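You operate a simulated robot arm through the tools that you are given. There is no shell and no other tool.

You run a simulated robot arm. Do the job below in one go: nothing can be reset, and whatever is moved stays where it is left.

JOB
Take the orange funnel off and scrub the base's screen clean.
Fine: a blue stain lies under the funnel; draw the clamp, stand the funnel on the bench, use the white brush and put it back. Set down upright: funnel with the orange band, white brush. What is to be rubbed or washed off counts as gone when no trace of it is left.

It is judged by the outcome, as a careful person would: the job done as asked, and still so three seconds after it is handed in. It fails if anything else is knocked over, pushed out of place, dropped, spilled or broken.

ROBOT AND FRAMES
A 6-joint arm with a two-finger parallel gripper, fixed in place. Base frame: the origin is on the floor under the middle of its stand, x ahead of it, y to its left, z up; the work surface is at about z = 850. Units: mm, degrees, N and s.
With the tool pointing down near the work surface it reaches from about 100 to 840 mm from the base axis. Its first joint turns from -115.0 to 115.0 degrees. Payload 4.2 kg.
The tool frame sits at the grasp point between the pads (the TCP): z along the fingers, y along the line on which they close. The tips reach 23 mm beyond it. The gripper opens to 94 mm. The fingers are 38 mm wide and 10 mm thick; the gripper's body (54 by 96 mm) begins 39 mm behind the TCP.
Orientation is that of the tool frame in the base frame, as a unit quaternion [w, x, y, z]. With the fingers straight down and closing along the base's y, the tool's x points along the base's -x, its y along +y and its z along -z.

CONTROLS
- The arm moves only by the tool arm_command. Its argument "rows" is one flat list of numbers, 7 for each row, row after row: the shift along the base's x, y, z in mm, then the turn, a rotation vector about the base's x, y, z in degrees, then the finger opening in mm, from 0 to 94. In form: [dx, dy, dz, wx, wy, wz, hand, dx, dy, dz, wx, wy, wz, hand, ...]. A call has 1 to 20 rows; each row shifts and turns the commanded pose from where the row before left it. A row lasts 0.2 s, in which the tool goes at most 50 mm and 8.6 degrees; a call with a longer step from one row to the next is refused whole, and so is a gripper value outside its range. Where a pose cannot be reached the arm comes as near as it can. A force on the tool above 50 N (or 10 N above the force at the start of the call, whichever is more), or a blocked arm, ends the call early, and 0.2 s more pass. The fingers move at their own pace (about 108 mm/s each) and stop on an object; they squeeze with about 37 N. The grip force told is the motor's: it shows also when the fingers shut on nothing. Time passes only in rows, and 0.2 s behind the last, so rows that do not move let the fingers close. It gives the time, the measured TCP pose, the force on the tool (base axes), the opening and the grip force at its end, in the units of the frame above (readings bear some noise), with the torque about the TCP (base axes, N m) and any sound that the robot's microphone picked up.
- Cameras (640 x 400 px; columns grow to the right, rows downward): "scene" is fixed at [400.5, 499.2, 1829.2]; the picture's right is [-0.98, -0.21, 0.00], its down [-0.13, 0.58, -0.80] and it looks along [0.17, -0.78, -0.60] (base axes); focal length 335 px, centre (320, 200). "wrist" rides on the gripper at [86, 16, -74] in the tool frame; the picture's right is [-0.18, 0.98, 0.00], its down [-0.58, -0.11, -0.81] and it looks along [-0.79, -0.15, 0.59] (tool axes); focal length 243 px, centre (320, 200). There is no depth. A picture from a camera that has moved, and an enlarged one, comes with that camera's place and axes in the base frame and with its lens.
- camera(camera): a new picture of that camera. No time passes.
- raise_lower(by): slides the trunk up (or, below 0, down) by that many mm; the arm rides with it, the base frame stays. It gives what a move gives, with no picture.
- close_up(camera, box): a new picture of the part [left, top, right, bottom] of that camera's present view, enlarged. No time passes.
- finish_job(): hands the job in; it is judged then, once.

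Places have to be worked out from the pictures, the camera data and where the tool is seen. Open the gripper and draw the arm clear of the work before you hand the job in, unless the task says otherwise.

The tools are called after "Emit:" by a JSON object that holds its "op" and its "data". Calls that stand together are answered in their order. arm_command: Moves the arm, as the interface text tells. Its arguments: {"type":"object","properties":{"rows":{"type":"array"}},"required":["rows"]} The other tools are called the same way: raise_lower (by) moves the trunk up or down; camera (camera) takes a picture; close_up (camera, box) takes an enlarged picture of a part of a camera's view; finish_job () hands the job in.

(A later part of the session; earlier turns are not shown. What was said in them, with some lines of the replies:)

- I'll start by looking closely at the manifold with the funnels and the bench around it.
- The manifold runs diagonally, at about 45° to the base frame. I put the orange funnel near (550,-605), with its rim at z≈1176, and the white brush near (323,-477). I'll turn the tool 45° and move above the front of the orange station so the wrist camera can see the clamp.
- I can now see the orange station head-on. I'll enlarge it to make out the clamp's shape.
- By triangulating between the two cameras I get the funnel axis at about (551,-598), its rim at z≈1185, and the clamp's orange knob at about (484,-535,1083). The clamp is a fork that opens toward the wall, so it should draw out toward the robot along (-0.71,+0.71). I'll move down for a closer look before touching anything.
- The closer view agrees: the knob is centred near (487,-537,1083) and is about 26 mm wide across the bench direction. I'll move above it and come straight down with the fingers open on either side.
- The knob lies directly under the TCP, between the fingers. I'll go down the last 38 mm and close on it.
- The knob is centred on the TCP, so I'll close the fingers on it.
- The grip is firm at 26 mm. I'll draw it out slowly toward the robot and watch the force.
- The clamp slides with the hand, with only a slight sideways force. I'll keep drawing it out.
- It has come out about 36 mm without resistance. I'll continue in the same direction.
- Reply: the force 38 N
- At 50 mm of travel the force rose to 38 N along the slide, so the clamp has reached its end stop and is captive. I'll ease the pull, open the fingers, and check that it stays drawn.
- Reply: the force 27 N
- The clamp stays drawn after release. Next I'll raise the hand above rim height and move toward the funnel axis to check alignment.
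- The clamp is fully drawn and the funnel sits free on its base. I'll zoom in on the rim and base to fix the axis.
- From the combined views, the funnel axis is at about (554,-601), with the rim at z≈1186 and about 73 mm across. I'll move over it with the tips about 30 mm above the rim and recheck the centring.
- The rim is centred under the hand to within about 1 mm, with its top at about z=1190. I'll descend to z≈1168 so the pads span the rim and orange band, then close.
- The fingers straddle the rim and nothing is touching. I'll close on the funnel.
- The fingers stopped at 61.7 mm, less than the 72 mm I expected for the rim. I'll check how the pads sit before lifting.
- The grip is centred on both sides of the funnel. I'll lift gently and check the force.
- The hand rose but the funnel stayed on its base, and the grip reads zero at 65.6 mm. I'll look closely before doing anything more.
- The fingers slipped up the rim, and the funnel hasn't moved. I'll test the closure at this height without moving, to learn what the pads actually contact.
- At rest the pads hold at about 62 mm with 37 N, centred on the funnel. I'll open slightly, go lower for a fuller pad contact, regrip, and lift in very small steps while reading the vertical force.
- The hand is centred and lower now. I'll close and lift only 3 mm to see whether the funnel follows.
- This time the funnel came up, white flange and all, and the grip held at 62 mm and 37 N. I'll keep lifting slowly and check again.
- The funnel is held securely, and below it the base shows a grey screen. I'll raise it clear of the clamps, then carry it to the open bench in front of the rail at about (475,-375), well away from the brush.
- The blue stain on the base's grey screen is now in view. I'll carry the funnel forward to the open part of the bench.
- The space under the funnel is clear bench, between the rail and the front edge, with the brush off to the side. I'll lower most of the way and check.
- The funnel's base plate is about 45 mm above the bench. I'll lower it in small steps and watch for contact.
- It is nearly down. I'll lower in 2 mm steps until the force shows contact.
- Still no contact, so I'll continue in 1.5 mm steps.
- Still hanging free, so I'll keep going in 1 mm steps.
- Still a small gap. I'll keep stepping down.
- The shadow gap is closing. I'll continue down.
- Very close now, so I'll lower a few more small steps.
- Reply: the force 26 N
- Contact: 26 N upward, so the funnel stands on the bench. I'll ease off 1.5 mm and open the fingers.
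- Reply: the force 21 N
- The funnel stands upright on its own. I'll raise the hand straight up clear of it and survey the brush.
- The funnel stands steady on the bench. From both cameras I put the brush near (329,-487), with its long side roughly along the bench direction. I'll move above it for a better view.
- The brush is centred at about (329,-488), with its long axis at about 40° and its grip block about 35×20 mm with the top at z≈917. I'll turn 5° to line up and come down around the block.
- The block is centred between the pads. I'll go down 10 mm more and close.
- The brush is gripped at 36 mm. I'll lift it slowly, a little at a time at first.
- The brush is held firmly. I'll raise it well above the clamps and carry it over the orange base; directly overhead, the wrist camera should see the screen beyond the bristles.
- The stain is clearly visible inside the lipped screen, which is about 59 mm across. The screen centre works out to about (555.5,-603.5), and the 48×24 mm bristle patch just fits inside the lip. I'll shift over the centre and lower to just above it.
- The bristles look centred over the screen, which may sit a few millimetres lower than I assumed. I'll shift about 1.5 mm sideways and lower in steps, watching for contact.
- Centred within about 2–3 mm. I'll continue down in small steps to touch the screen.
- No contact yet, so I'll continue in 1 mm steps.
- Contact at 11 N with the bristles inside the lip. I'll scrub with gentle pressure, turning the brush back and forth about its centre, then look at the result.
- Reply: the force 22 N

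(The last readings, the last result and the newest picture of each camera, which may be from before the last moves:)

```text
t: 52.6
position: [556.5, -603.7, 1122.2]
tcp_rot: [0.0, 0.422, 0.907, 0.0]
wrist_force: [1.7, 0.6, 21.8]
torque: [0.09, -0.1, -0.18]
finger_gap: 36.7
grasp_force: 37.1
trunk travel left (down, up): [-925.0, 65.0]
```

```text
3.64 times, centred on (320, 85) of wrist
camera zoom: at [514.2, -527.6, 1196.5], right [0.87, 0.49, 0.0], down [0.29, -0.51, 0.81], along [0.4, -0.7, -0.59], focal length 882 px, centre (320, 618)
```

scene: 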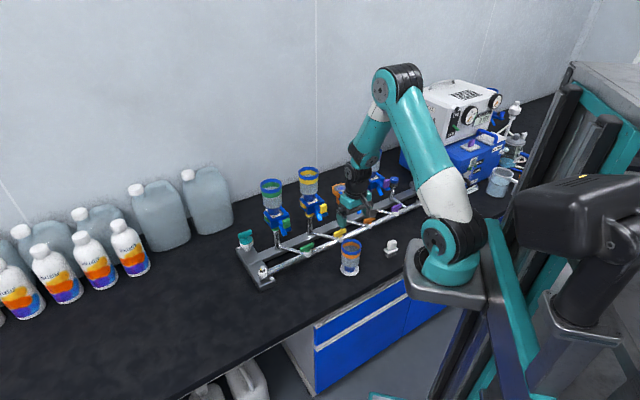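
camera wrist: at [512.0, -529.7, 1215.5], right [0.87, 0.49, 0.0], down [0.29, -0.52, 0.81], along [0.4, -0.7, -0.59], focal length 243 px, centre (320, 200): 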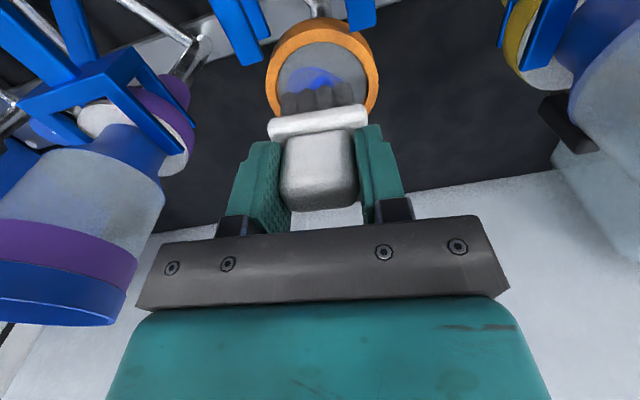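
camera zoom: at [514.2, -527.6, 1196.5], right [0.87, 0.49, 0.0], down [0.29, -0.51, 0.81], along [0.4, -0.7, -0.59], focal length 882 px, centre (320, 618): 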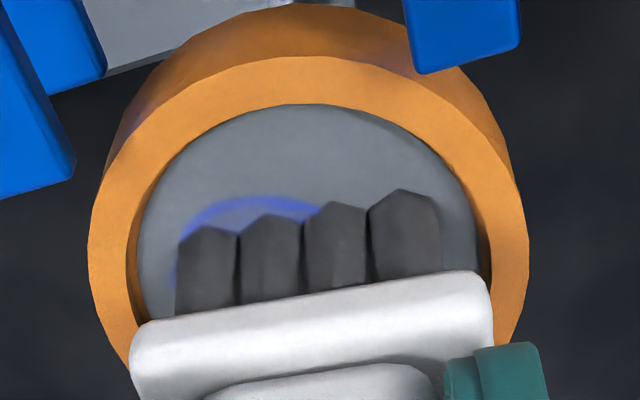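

The brush now presses with about 22 N, so I'll ease that slightly. I'll add short strokes toward the near side, where part of the stain still shows.

Emit:
{"op": "arm_command", "data": {"rows": [-1.3, 1.5, 0.5, 0, 0, 0, 20, -1.3, 1.5, 0, 0, 0, 0, 20, -1.3, 1.5, 0, 0, 0, 0, 20, 1.3, -1.5, 0, 0, 0, 0, 20, 1.3, -1.5, 0, 0, 0, 0, 20, 1.3, -1.5, 0, 0, 0, 0, 20, -1.3, 1.5, 0, 0, 0, 0, 20, -1.3, 1.5, 0, 0, 0, 0, 20, -1.3, 1.5, 0, 0, 0, 0, 20, 1.3, -1.5, 0, 0, 0, 0, 20, 1.3, -1.5, 0, 0, 0, 0, 20, 1.3, -1.5, 0, 0, 0, 0, 20]}}

Emit:
{"op": "close_up", "data": {"camera": "wrist", "box": [240, 30, 400, 140]}}

Emit:
{"op": "close_up", "data": {"camera": "scene", "box": [335, 175, 365, 205]}}

```text
t: 55.2
position: [556.4, -602.7, 1122.0]
tcp_rot: [-0.001, 0.423, 0.906, 0.0]
wrist_force: [-6.2, 5.7, 18.7]
torque: [0.29, 0.34, -0.02]
finger_gap: 36.7
grasp_force: 36.8
trunk travel left (down, up): [-925.0, 65.0]
```

```text
3.64 times, centred on (320, 85) of wrist
camera zoom: at [513.3, -526.9, 1196.7], right [0.87, 0.49, 0.0], down [0.29, -0.52, 0.81], along [0.39, -0.7, -0.59], focal length 882 px, centre (320, 618)
```

zoom: 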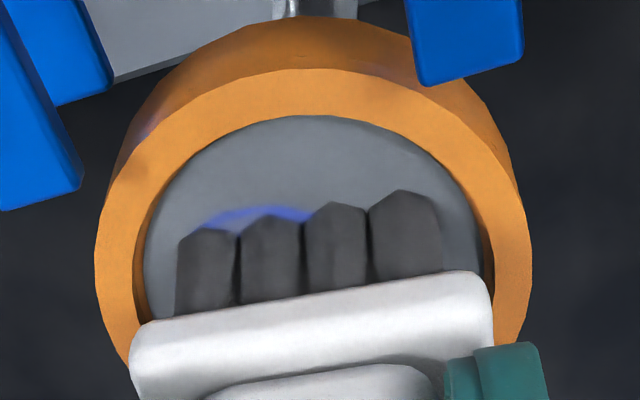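

```text
13.33 times, centred on (350, 190) of scene
camera zoom: at [400.5, 499.2, 1829.2], right [-0.98, -0.21, 0.0], down [-0.13, 0.58, -0.8], along [0.17, -0.78, -0.6], focal length 4465 px, centre (-80, 333)
```

zoom: 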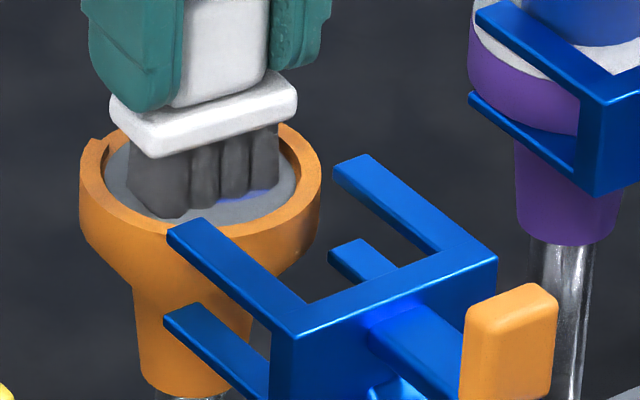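

The visible part of the stain looks a little reduced. I'll lift the brush straight up to see how the whole screen looks.

Emit:
{"op": "arm_command", "data": {"rows": [0, 0, 5, 0, 0, 0, 20, 0, 0, 20, 0, 0, 0, 20, 0, 0, 30, 0, 0, 0, 20, 0, 0, 30, 0, 0, 0, 20]}}

Emit:
{"op": "close_up", "data": {"camera": "wrist", "box": [240, 0, 400, 110]}}

```text
t: 56.2
position: [555.6, -604.5, 1205.1]
tcp_rot: [0.0, 0.423, 0.906, 0.0]
wrist_force: [0.2, 0.2, -1.2]
torque: [0.0, 0.0, 0.0]
finger_gap: 36.3
grasp_force: 36.7
trunk travel left (down, up): [-925.0, 65.0]
```

```text
3.64 times, centred on (320, 55) of wrist
camera zoom: at [513.4, -527.9, 1280.7], right [0.87, 0.49, 0.0], down [0.29, -0.52, 0.81], along [0.4, -0.7, -0.59], focal length 882 px, centre (320, 727)
```

zoom: 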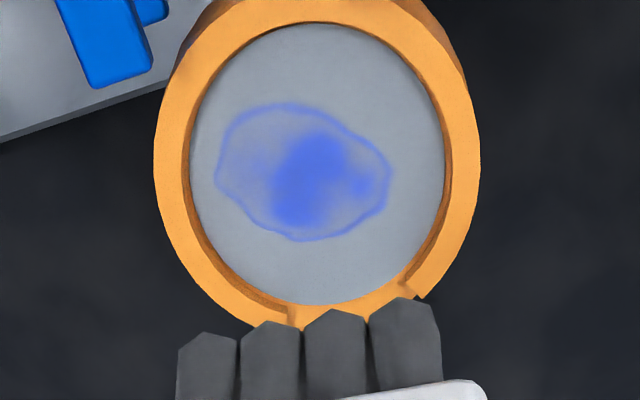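

The stain has faded but not gone, so it comes off gradually with rubbing. I'll re-centre by about 1.5 mm, press again, and do many quick strokes combined with small turns.

Emit:
{"op": "arm_command", "data": {"rows": [0.3, -1.5, -30, 0, 0, 0, 20, 0, 0, -30, 0, 0, 0, 20, 0, 0, -18, 0, 0, 0, 20, 0, 0, -5, 0, 0, 0, 20, 0, 0, -2, 0, 0, 0, 20, 2.57, -3.06, 0, 0, 0, 8, 20, -2.57, 3.06, 0, 0, 0, -8, 20, -2.57, 3.06, 0, 0, 0, 8, 20, 2.57, -3.06, 0, 0, 0, -8, 20, 2.57, -3.06, 0, 0, 0, 8, 20, -2.57, 3.06, 0, 0, 0, -8, 20, -2.57, 3.06, 0, 0, 0, 8, 20, 2.57, -3.06, 0, 0, 0, -8, 20]}}

Emit:
{"op": "close_up", "data": {"camera": "wrist", "box": [240, 30, 400, 140]}}

Emit:
{"op": "close_up", "data": {"camera": "scene", "box": [335, 175, 365, 205]}}

```text
t: 59.0
position: [556.6, -604.7, 1120.9]
tcp_rot: [-0.001, 0.423, 0.906, 0.0]
wrist_force: [-2.5, 3.5, 16.3]
torque: [0.17, 0.15, 0.17]
finger_gap: 36.4
grasp_force: 36.5
trunk travel left (down, up): [-925.0, 65.0]
```

```text
3.64 times, centred on (320, 85) of wrist
camera zoom: at [515.0, -528.9, 1196.5], right [0.87, 0.49, 0.0], down [0.29, -0.52, 0.81], along [0.4, -0.7, -0.59], focal length 882 px, centre (320, 618)
```

zoom: 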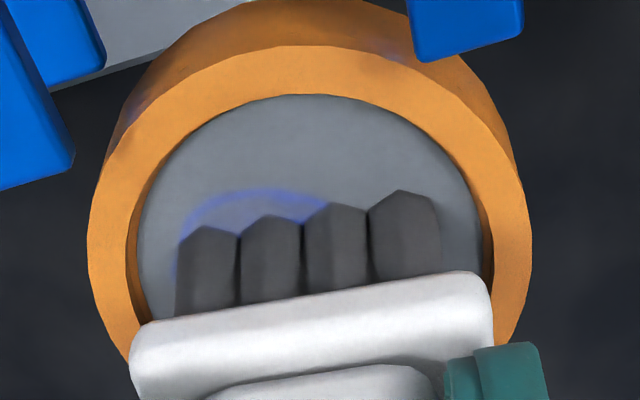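

```text
13.33 times, centred on (350, 190) of scene
camera zoom: at [400.5, 499.2, 1829.2], right [-0.98, -0.21, 0.0], down [-0.13, 0.58, -0.8], along [0.17, -0.78, -0.6], focal length 4465 px, centre (-80, 333)
```

zoom: 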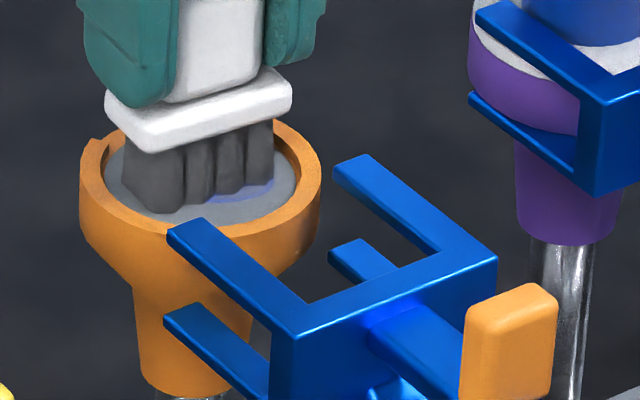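

It is fading nicely and the grip is steady. I'll continue with a full set of strokes.

Emit:
{"op": "arm_command", "data": {"rows": [2.57, -3.06, 0, 0, 0, 8, 20, -2.57, 3.06, 0, 0, 0, 8, 20, -2.57, 3.06, 0, 0, 0, 8, 20, 2.57, -3.06, 0, 0, 0, -8, 20, 2.57, -3.06, 0, 0, 0, -8, 20, -2.57, 3.06, 0, 0, 0, -8, 20, -2.57, 3.06, 0, 0, 0, -8, 20, 2.57, -3.06, 0, 0, 0, -8, 20, 2.57, -3.06, 0, 0, 0, -8, 20, -2.57, 3.06, 0, 0, 0, 8, 20, -2.57, 3.06, 0, 0, 0, 8, 20, 2.57, -3.06, 0, 0, 0, 8, 20, 2.57, -3.06, 0, 0, 0, 8, 20, -2.57, 3.06, 0, 0, 0, -8, 20, -2.57, 3.06, 0, 0, 0, 8, 20, 2.57, -3.06, 0, 0, 0, -8, 20, 2.57, -3.06, 0, 0, 0, 8, 20, -2.57, 3.06, 0, 0, 0, -8, 20, -2.57, 3.06, 0, 0, 0, 8, 20, 2.57, -3.06, 0, 0, 0, -8, 20]}}

Emit:
{"op": "close_up", "data": {"camera": "wrist", "box": [240, 30, 400, 140]}}

Emit:
{"op": "close_up", "data": {"camera": "scene", "box": [335, 175, 365, 205]}}

```text
t: 63.2
position: [556.2, -605.5, 1122.4]
tcp_rot: [0.001, 0.423, 0.906, 0.0]
wrist_force: [-3.2, 2.5, 19.1]
torque: [0.18, 0.18, 0.14]
finger_gap: 36.3
grasp_force: 37.2
trunk travel left (down, up): [-925.0, 65.0]
```

```text
3.64 times, centred on (320, 85) of wrist
camera zoom: at [514.2, -528.9, 1196.4], right [0.87, 0.49, 0.0], down [0.29, -0.52, 0.81], along [0.4, -0.7, -0.59], focal length 882 px, centre (320, 618)
```

zoom: 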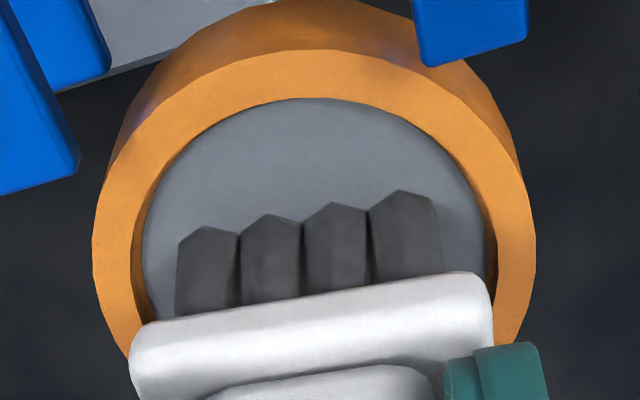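

```text
13.33 times, centred on (350, 190) of scene
camera zoom: at [400.5, 499.2, 1829.2], right [-0.98, -0.21, 0.0], down [-0.13, 0.58, -0.8], along [0.17, -0.78, -0.6], focal length 4465 px, centre (-80, 333)
```

zoom: 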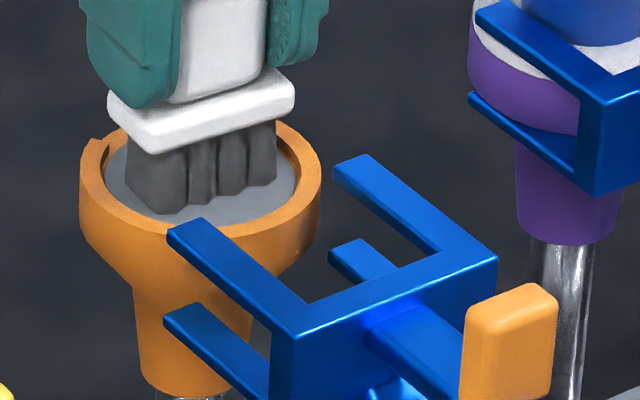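

The visible part is clean. I'll do one more set of strokes to be thorough, then lift to inspect the whole screen.

Emit:
{"op": "arm_command", "data": {"rows": [2.57, -3.06, 0, 0, 0, 8, 20, -2.57, 3.06, 0, 0, 0, 8, 20, -2.57, 3.06, 0, 0, 0, 8, 20, 2.57, -3.06, 0, 0, 0, -8, 20, 2.57, -3.06, 0, 0, 0, -8, 20, -2.57, 3.06, 0, 0, 0, -8, 20, -2.57, 3.06, 0, 0, 0, -8, 20, 2.57, -3.06, 0, 0, 0, -8, 20, 2.57, -3.06, 0, 0, 0, -8, 20, -2.57, 3.06, 0, 0, 0, 8, 20, -2.57, 3.06, 0, 0, 0, 8, 20, 2.57, -3.06, 0, 0, 0, 8, 20, 0, 0, 5, 0, 0, 0, 20, 0, 0, 20, 0, 0, 0, 20, 0, 0, 30, 0, 0, 0, 20, 0, 0, 30, 0, 0, 0, 20]}}

Emit:
{"op": "close_up", "data": {"camera": "wrist", "box": [240, 0, 400, 110]}}

Emit:
{"op": "close_up", "data": {"camera": "scene", "box": [335, 175, 365, 205]}}

```text
t: 66.6
position: [558.6, -605.1, 1206.2]
tcp_rot: [-0.001, 0.423, 0.906, 0.001]
wrist_force: [-0.3, -0.1, -1.0]
torque: [0.01, 0.0, -0.02]
finger_gap: 36.5
grasp_force: 37.3
trunk travel left (down, up): [-925.0, 65.0]
```

```text
3.64 times, centred on (320, 55) of wrist
camera zoom: at [515.7, -528.4, 1281.0], right [0.87, 0.49, 0.0], down [0.29, -0.52, 0.81], along [0.4, -0.7, -0.59], focal length 882 px, centre (320, 727)
```

zoom: 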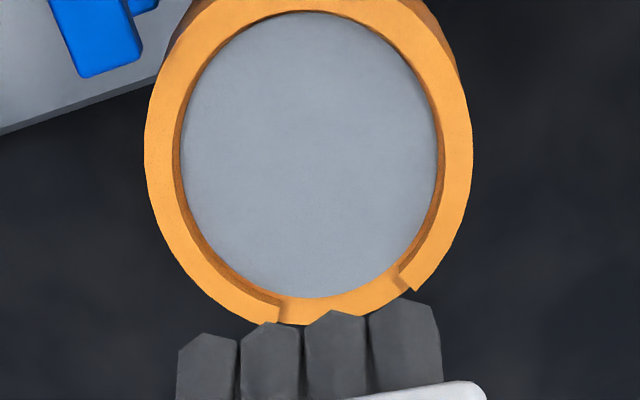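

```text
13.33 times, centred on (350, 190) of scene
camera zoom: at [400.5, 499.2, 1829.2], right [-0.98, -0.21, 0.0], down [-0.13, 0.58, -0.8], along [0.17, -0.78, -0.6], focal length 4465 px, centre (-80, 333)
```

zoom: 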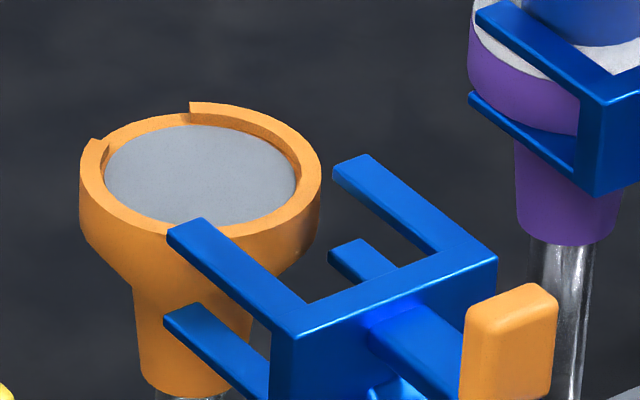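

The screen looks fully clean from both views. One tighter zoom should rule out any faint trace before I leave it.

Emit:
{"op": "close_up", "data": {"camera": "wrist", "box": [275, 0, 365, 85]}}

Emit:
{"op": "close_up", "data": {"camera": "scene", "box": [338, 180, 358, 195]}}

```text
4.71 times, centred on (320, 42) of wrist
camera zoom: at [515.7, -528.4, 1281.0], right [0.87, 0.49, 0.0], down [0.29, -0.52, 0.81], along [0.4, -0.7, -0.59], focal length 1142 px, centre (320, 941)
```

zoom: 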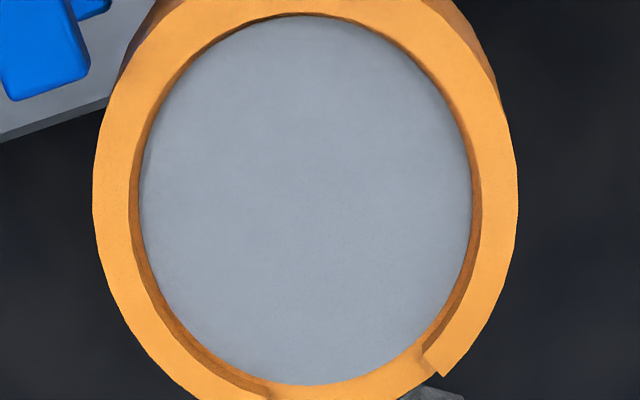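

```text
16.00 times, centred on (348, 188) of scene
camera zoom: at [400.5, 499.2, 1829.2], right [-0.98, -0.21, 0.0], down [-0.13, 0.58, -0.8], along [0.17, -0.78, -0.6], focal length 5358 px, centre (-128, 400)
```

zoom: 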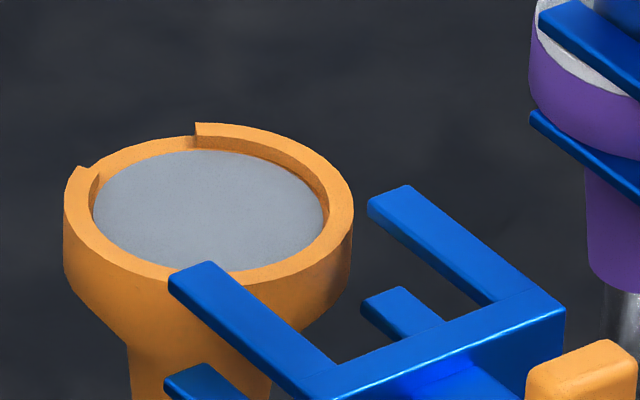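

The screen is clean, with no trace in either view. I'll carry the brush back to its original spot at (329,-489) with the same heading.

Emit:
{"op": "arm_command", "data": {"rows": [0, 0, 15, 0, 0, 0, 20, -14, 7, 0, 0, 0, 0, 20, -25, 12.6, 0, 0, 0, 0, 20, -25, 12.6, 0, 0, 0, 0, 20, -25, 12.6, 0, 0, 0, 0, 20, -25, 12.6, 0, 0, 0, 0, 20, -25, 12.6, 0, 0, 0, 0, 20, -25, 12.6, 0, 0, 0, 0, 20, -25, 12.6, 0, 0, 0, 0, 20, -25, 12.6, 0, 0, 0, 0, 20, -15.6, 8, 0, 0, 0, 0, 20]}}

Emit:
{"op": "arm_command", "data": {"rows": [0, 0, -15, 0, 0, 0, 20, 0, 0, -30, 0, 0, 0, 20, 0, 0, -30, 0, 0, 0, 20, 0, 0, -30, 0, 0, 0, 20, 0, 0, -30, 0, 0, 0, 20, 0, 0, -30, 0, 0, 0, 20, 0, 0, -30, 0, 0, 0, 20, 0, 0, -30, 0, 0, 0, 20, 0, 0, -30, 0, 0, 0, 20, 0, 0, -20, 0, 0, 0, 20, 0, 0, -10, 0, 0, 0, 20]}}

Emit:
{"op": "camera", "data": {"camera": "wrist"}}

Emit:
{"op": "close_up", "data": {"camera": "scene", "box": [350, 200, 430, 280]}}

```text
t: 69.0
position: [328.5, -490.4, 1220.0]
tcp_rot: [0.0, 0.423, 0.906, 0.001]
wrist_force: [0.2, -0.2, -1.9]
torque: [-0.01, 0.04, 0.01]
finger_gap: 36.4
grasp_force: 36.7
trunk travel left (down, up): [-925.0, 65.0]
```

```text
t: 71.4
position: [328.9, -491.5, 937.8]
tcp_rot: [-0.001, 0.422, 0.907, 0.0]
wrist_force: [-1.1, -0.5, -0.7]
torque: [0.0, -0.02, 0.05]
finger_gap: 36.3
grasp_force: 36.8
trunk travel left (down, up): [-925.0, 65.0]
```

```text
taken
camera wrist: at [286.0, -414.2, 1011.4], right [0.87, 0.49, 0.0], down [0.29, -0.52, 0.81], along [0.4, -0.7, -0.59], focal length 243 px, centre (320, 200)
```

wrist: 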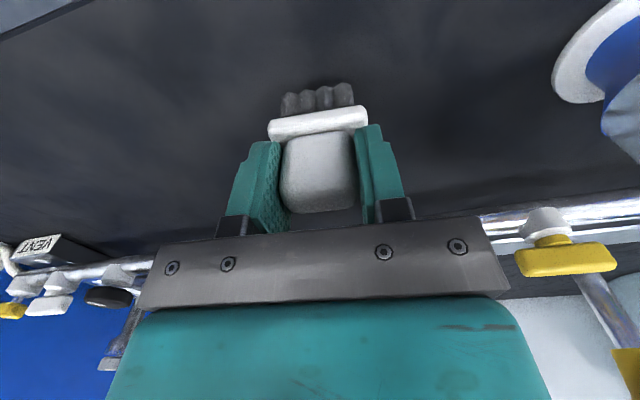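

```text
5.00 times, centred on (390, 240) of scene
camera zoom: at [400.5, 499.2, 1829.2], right [-0.98, -0.21, 0.0], down [-0.13, 0.58, -0.8], along [0.17, -0.78, -0.6], focal length 1674 px, centre (-30, 0)
```

zoom: 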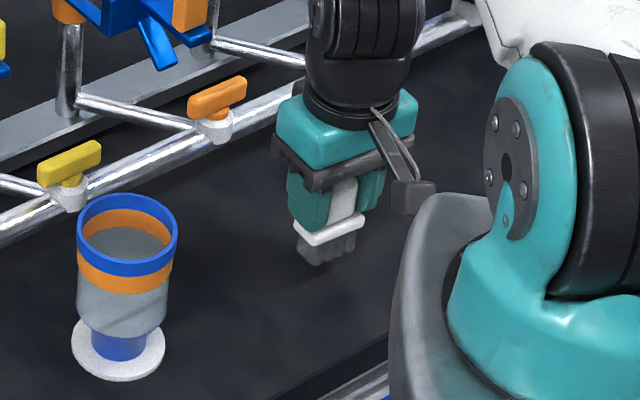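

The brush is upright in the grip, about 27 mm above the bench at its original spot. I'll lower it gently until it touches.

Emit:
{"op": "arm_command", "data": {"rows": [0, 1.5, -10, 0, 0, 0, 20, 0, 0, -8, 0, 0, 0, 20, 0, 0, -4, 0, 0, 0, 20, 0, 0, -1.5, 0, 0, 0, 20]}}

Emit:
{"op": "arm_command", "data": {"rows": [0, 0, -1, 0, 0, 0, 20, 0, 0, -1, 0, 0, 0, 20]}}

```text
t: 72.4
position: [327.7, -489.2, 912.6]
tcp_rot: [0.0, 0.423, 0.906, 0.0]
wrist_force: [0.0, -0.8, -1.1]
torque: [-0.01, 0.01, -0.02]
finger_gap: 36.2
grasp_force: 37.1
trunk travel left (down, up): [-925.0, 65.0]
```

```text
t: 73.0
position: [328.2, -488.8, 910.6]
tcp_rot: [0.0, 0.423, 0.906, 0.0]
wrist_force: [0.4, 0.2, -0.8]
torque: [0.0, -0.01, 0.02]
finger_gap: 36.1
grasp_force: 36.9
trunk travel left (down, up): [-925.0, 65.0]
```

Not touching yet. I'll step down another 0.7 mm at a time.

Emit:
{"op": "arm_command", "data": {"rows": [0, 0, -0.7, 0, 0, 0, 20, 0, 0, -0.7, 0, 0, 0, 20]}}

Emit:
{"op": "close_up", "data": {"camera": "scene", "box": [370, 225, 410, 265]}}

```text
t: 73.6
position: [327.3, -488.8, 911.0]
tcp_rot: [0.001, 0.423, 0.906, 0.0]
wrist_force: [0.2, 3.6, 29.6]
torque: [0.29, -0.02, -0.02]
finger_gap: 36.7
grasp_force: 37.0
trunk travel left (down, up): [-925.0, 65.0]
```

```text
10.00 times, centred on (390, 245) of scene
camera zoom: at [400.5, 499.2, 1829.2], right [-0.98, -0.21, 0.0], down [-0.13, 0.58, -0.8], along [0.17, -0.78, -0.6], focal length 3349 px, centre (-380, -250)
```

zoom: 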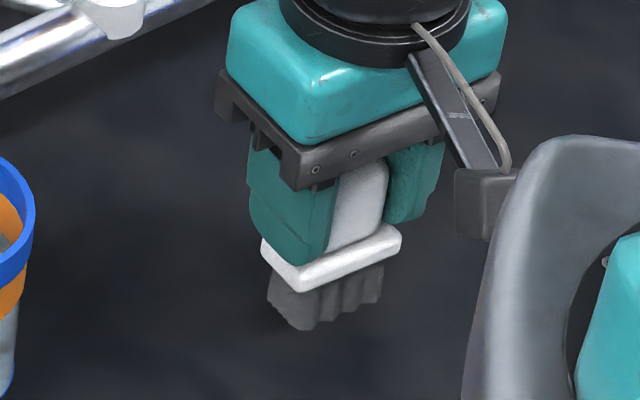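

Touchdown: the brush is on the bench at its original place in the image. I'll relieve the pressure and open the fingers.

Emit:
{"op": "arm_command", "data": {"rows": [0, 0, 1, 0, 0, 0, 20, 0, 0, 0, 0, 0, 0, 20, 0, 0, 0, 0, 0, 0, 42, 0, 0, 0, 0, 0, 0, 55, 0, 0, 0, 0, 0, 0, 75, 0, 0, 0, 0, 0, 0, 75]}}

Emit:
{"op": "close_up", "data": {"camera": "scene", "box": [370, 225, 410, 265]}}

Emit:
{"op": "camera", "data": {"camera": "wrist"}}

```text
t: 75.0
position: [327.7, -488.8, 910.0]
tcp_rot: [0.0, 0.423, 0.906, 0.0]
wrist_force: [0.4, 0.6, 0.0]
torque: [0.0, -0.02, -0.01]
finger_gap: 74.8
grasp_force: 0.1
trunk travel left (down, up): [-925.0, 65.0]
```

```text
10.00 times, centred on (390, 245) of scene
camera zoom: at [400.5, 499.2, 1829.2], right [-0.98, -0.21, 0.0], down [-0.13, 0.58, -0.8], along [0.17, -0.78, -0.6], focal length 3349 px, centre (-380, -250)
```

zoom: 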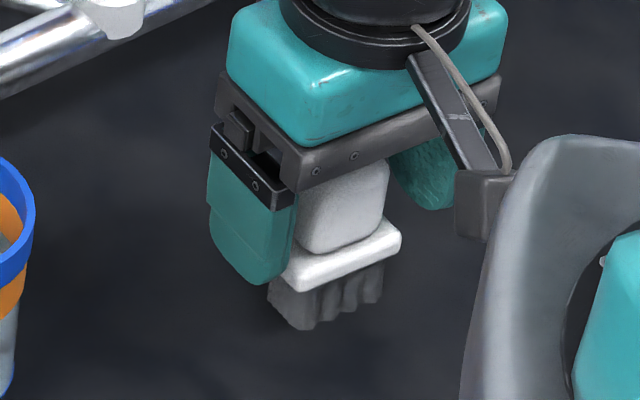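

```text
taken
camera wrist: at [285.1, -412.6, 984.4], right [0.87, 0.49, 0.0], down [0.29, -0.52, 0.81], along [0.4, -0.7, -0.59], focal length 243 px, centre (320, 200)
```

wrist: 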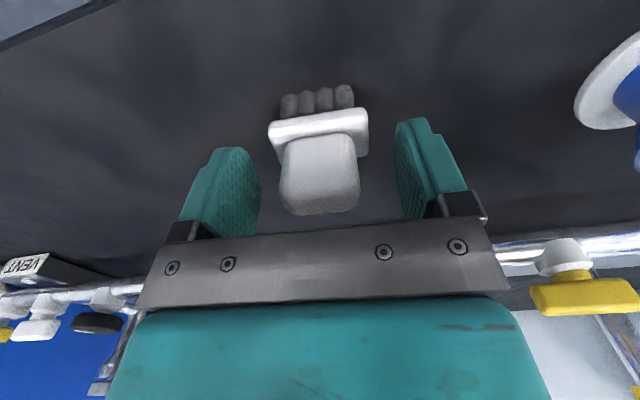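

The brush stands upright on its own. I'll raise the arm straight up and clear of the work.

Emit:
{"op": "arm_command", "data": {"rows": [0, 0, 10, 0, 0, 0, 75, 0, 0, 20, 0, 0, 0, 85, 0, 0, 30, 0, 0, 0, 94, 0, 0, 40, 0, 0, 0, 94, 0, 0, 40, 0, 0, 0, 94, 0, 0, 40, 0, 0, 0, 94, 0, 0, 40, 0, 0, 0, 94, 0, 0, 40, 0, 0, 0, 94, 0, 0, 40, 0, 0, 0, 94, 5, 25, 40, 0, 0, 0, 94, 5, 25, 40, 0, 0, 0, 94, 5, 30, 30, 0, 0, 0, 94, 5, 30, 20, 0, 0, 0, 94]}}

Emit:
{"op": "camera", "data": {"camera": "scene"}}

Emit:
{"op": "close_up", "data": {"camera": "scene", "box": [230, 130, 450, 290]}}

Emit:
{"op": "close_up", "data": {"camera": "scene", "box": [330, 165, 420, 285]}}

Emit:
{"op": "camera", "data": {"camera": "wrist"}}

```text
t: 77.8
position: [347.0, -379.0, 1339.1]
tcp_rot: [0.0, 0.423, 0.906, 0.0]
wrist_force: [0.4, -0.4, -0.2]
torque: [0.05, 0.0, 0.05]
finger_gap: 94.0
grasp_force: 0.0
trunk travel left (down, up): [-925.0, 65.0]
```

```text
taken
```

scene: 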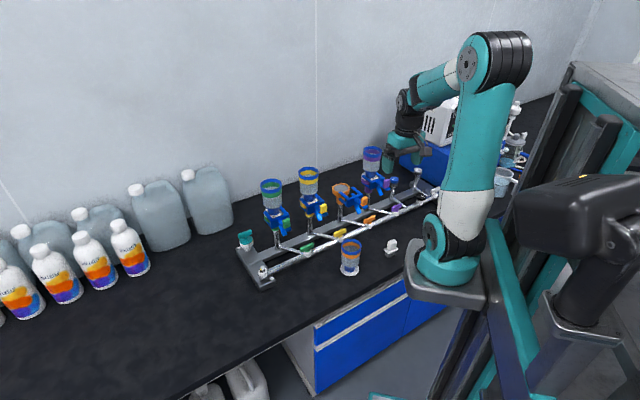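

```text
2.50 times, centred on (340, 210) of scene
camera zoom: at [400.5, 499.2, 1829.2], right [-0.98, -0.21, 0.0], down [-0.13, 0.58, -0.8], along [0.17, -0.78, -0.6], focal length 837 px, centre (270, 175)
```

zoom: 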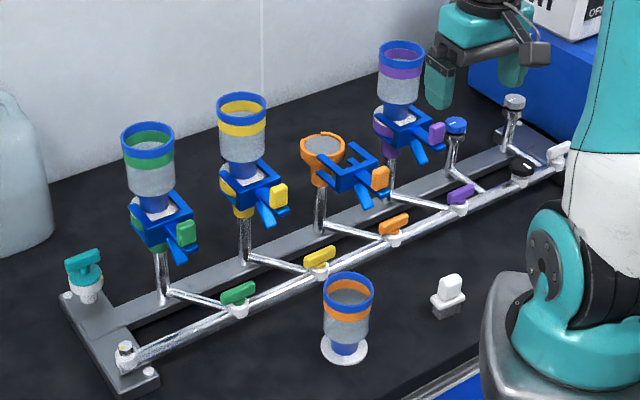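

```text
3.33 times, centred on (375, 225) of scene
camera zoom: at [400.5, 499.2, 1829.2], right [-0.98, -0.21, 0.0], down [-0.13, 0.58, -0.8], along [0.17, -0.78, -0.6], focal length 1116 px, centre (137, 117)
```

zoom: 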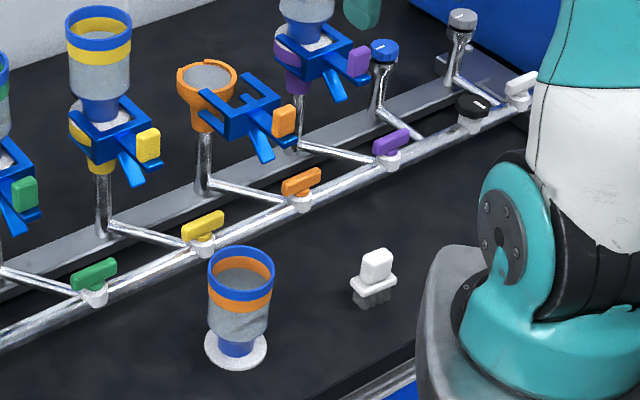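

```text
taken
camera wrist: at [305.2, -302.7, 1414.2], right [0.87, 0.49, 0.0], down [0.29, -0.52, 0.81], along [0.4, -0.7, -0.59], focal length 243 px, centre (320, 200)
```

wrist: 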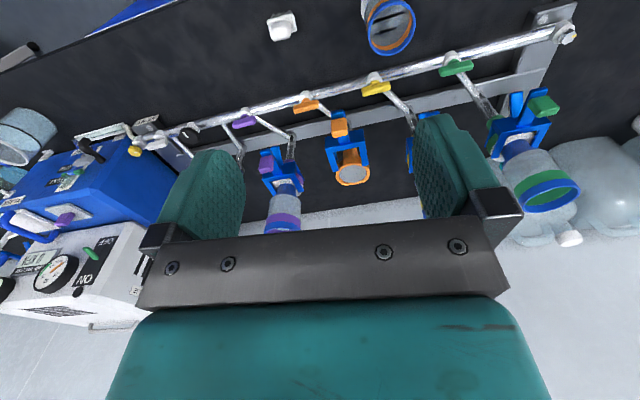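

Everything stands in place: funnel upright on the bench, brush back upright in its spot, the other stations untouched. I'll take one last look at the screen from this new angle.

Emit:
{"op": "close_up", "data": {"camera": "wrist", "box": [325, 145, 385, 195]}}

Emit:
{"op": "close_up", "data": {"camera": "scene", "box": [335, 178, 365, 198]}}

```text
8.00 times, centred on (355, 170) of wrist
camera zoom: at [305.2, -302.7, 1414.2], right [0.87, 0.49, 0.0], down [0.29, -0.52, 0.81], along [0.4, -0.7, -0.59], focal length 1941 px, centre (40, 440)
```

zoom: 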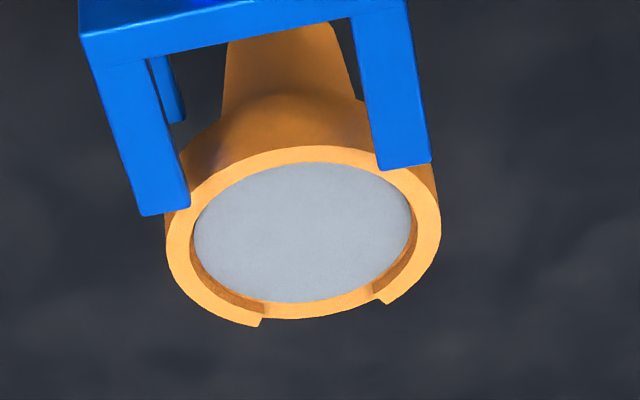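

```text
16.00 times, centred on (350, 188) of scene
camera zoom: at [400.5, 499.2, 1829.2], right [-0.98, -0.21, 0.0], down [-0.13, 0.58, -0.8], along [0.17, -0.78, -0.6], focal length 5358 px, centre (-160, 392)
```

zoom: 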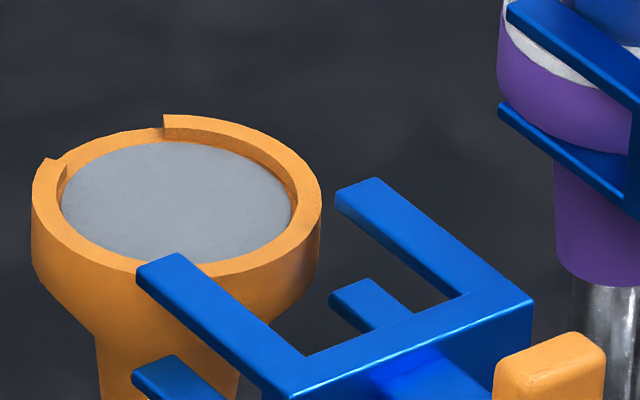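

The screen shows no trace of the stain from either angle. The funnel and brush stand upright, the gripper is open, and the arm is clear, so I'm handing the job in.

Emit:
{"op": "finish_job", "data": {}}

```text
The job is handed in.
```

The orange funnel is off and the base's screen is scrubbed clean. Neither camera shows any trace of the blue stain.

- **Clamp:** drawn out about 50 mm to its end stop and left open. It stays attached to the base.
- **Funnel:** standing upright on the open bench in front of the rail. My first lift slipped without moving it; I regripped lower and it came off cleanly.
- **Brush:** back upright in its original spot, facing the same way. I took "put it back" to mean the brush, so the funnel stays on the bench.
- **Everything else:** the other funnels, clamps and valves look unmoved in the last pictures.

The gripper is open and the arm is clear of the work. The job has been handed in, but no verdict has come back.
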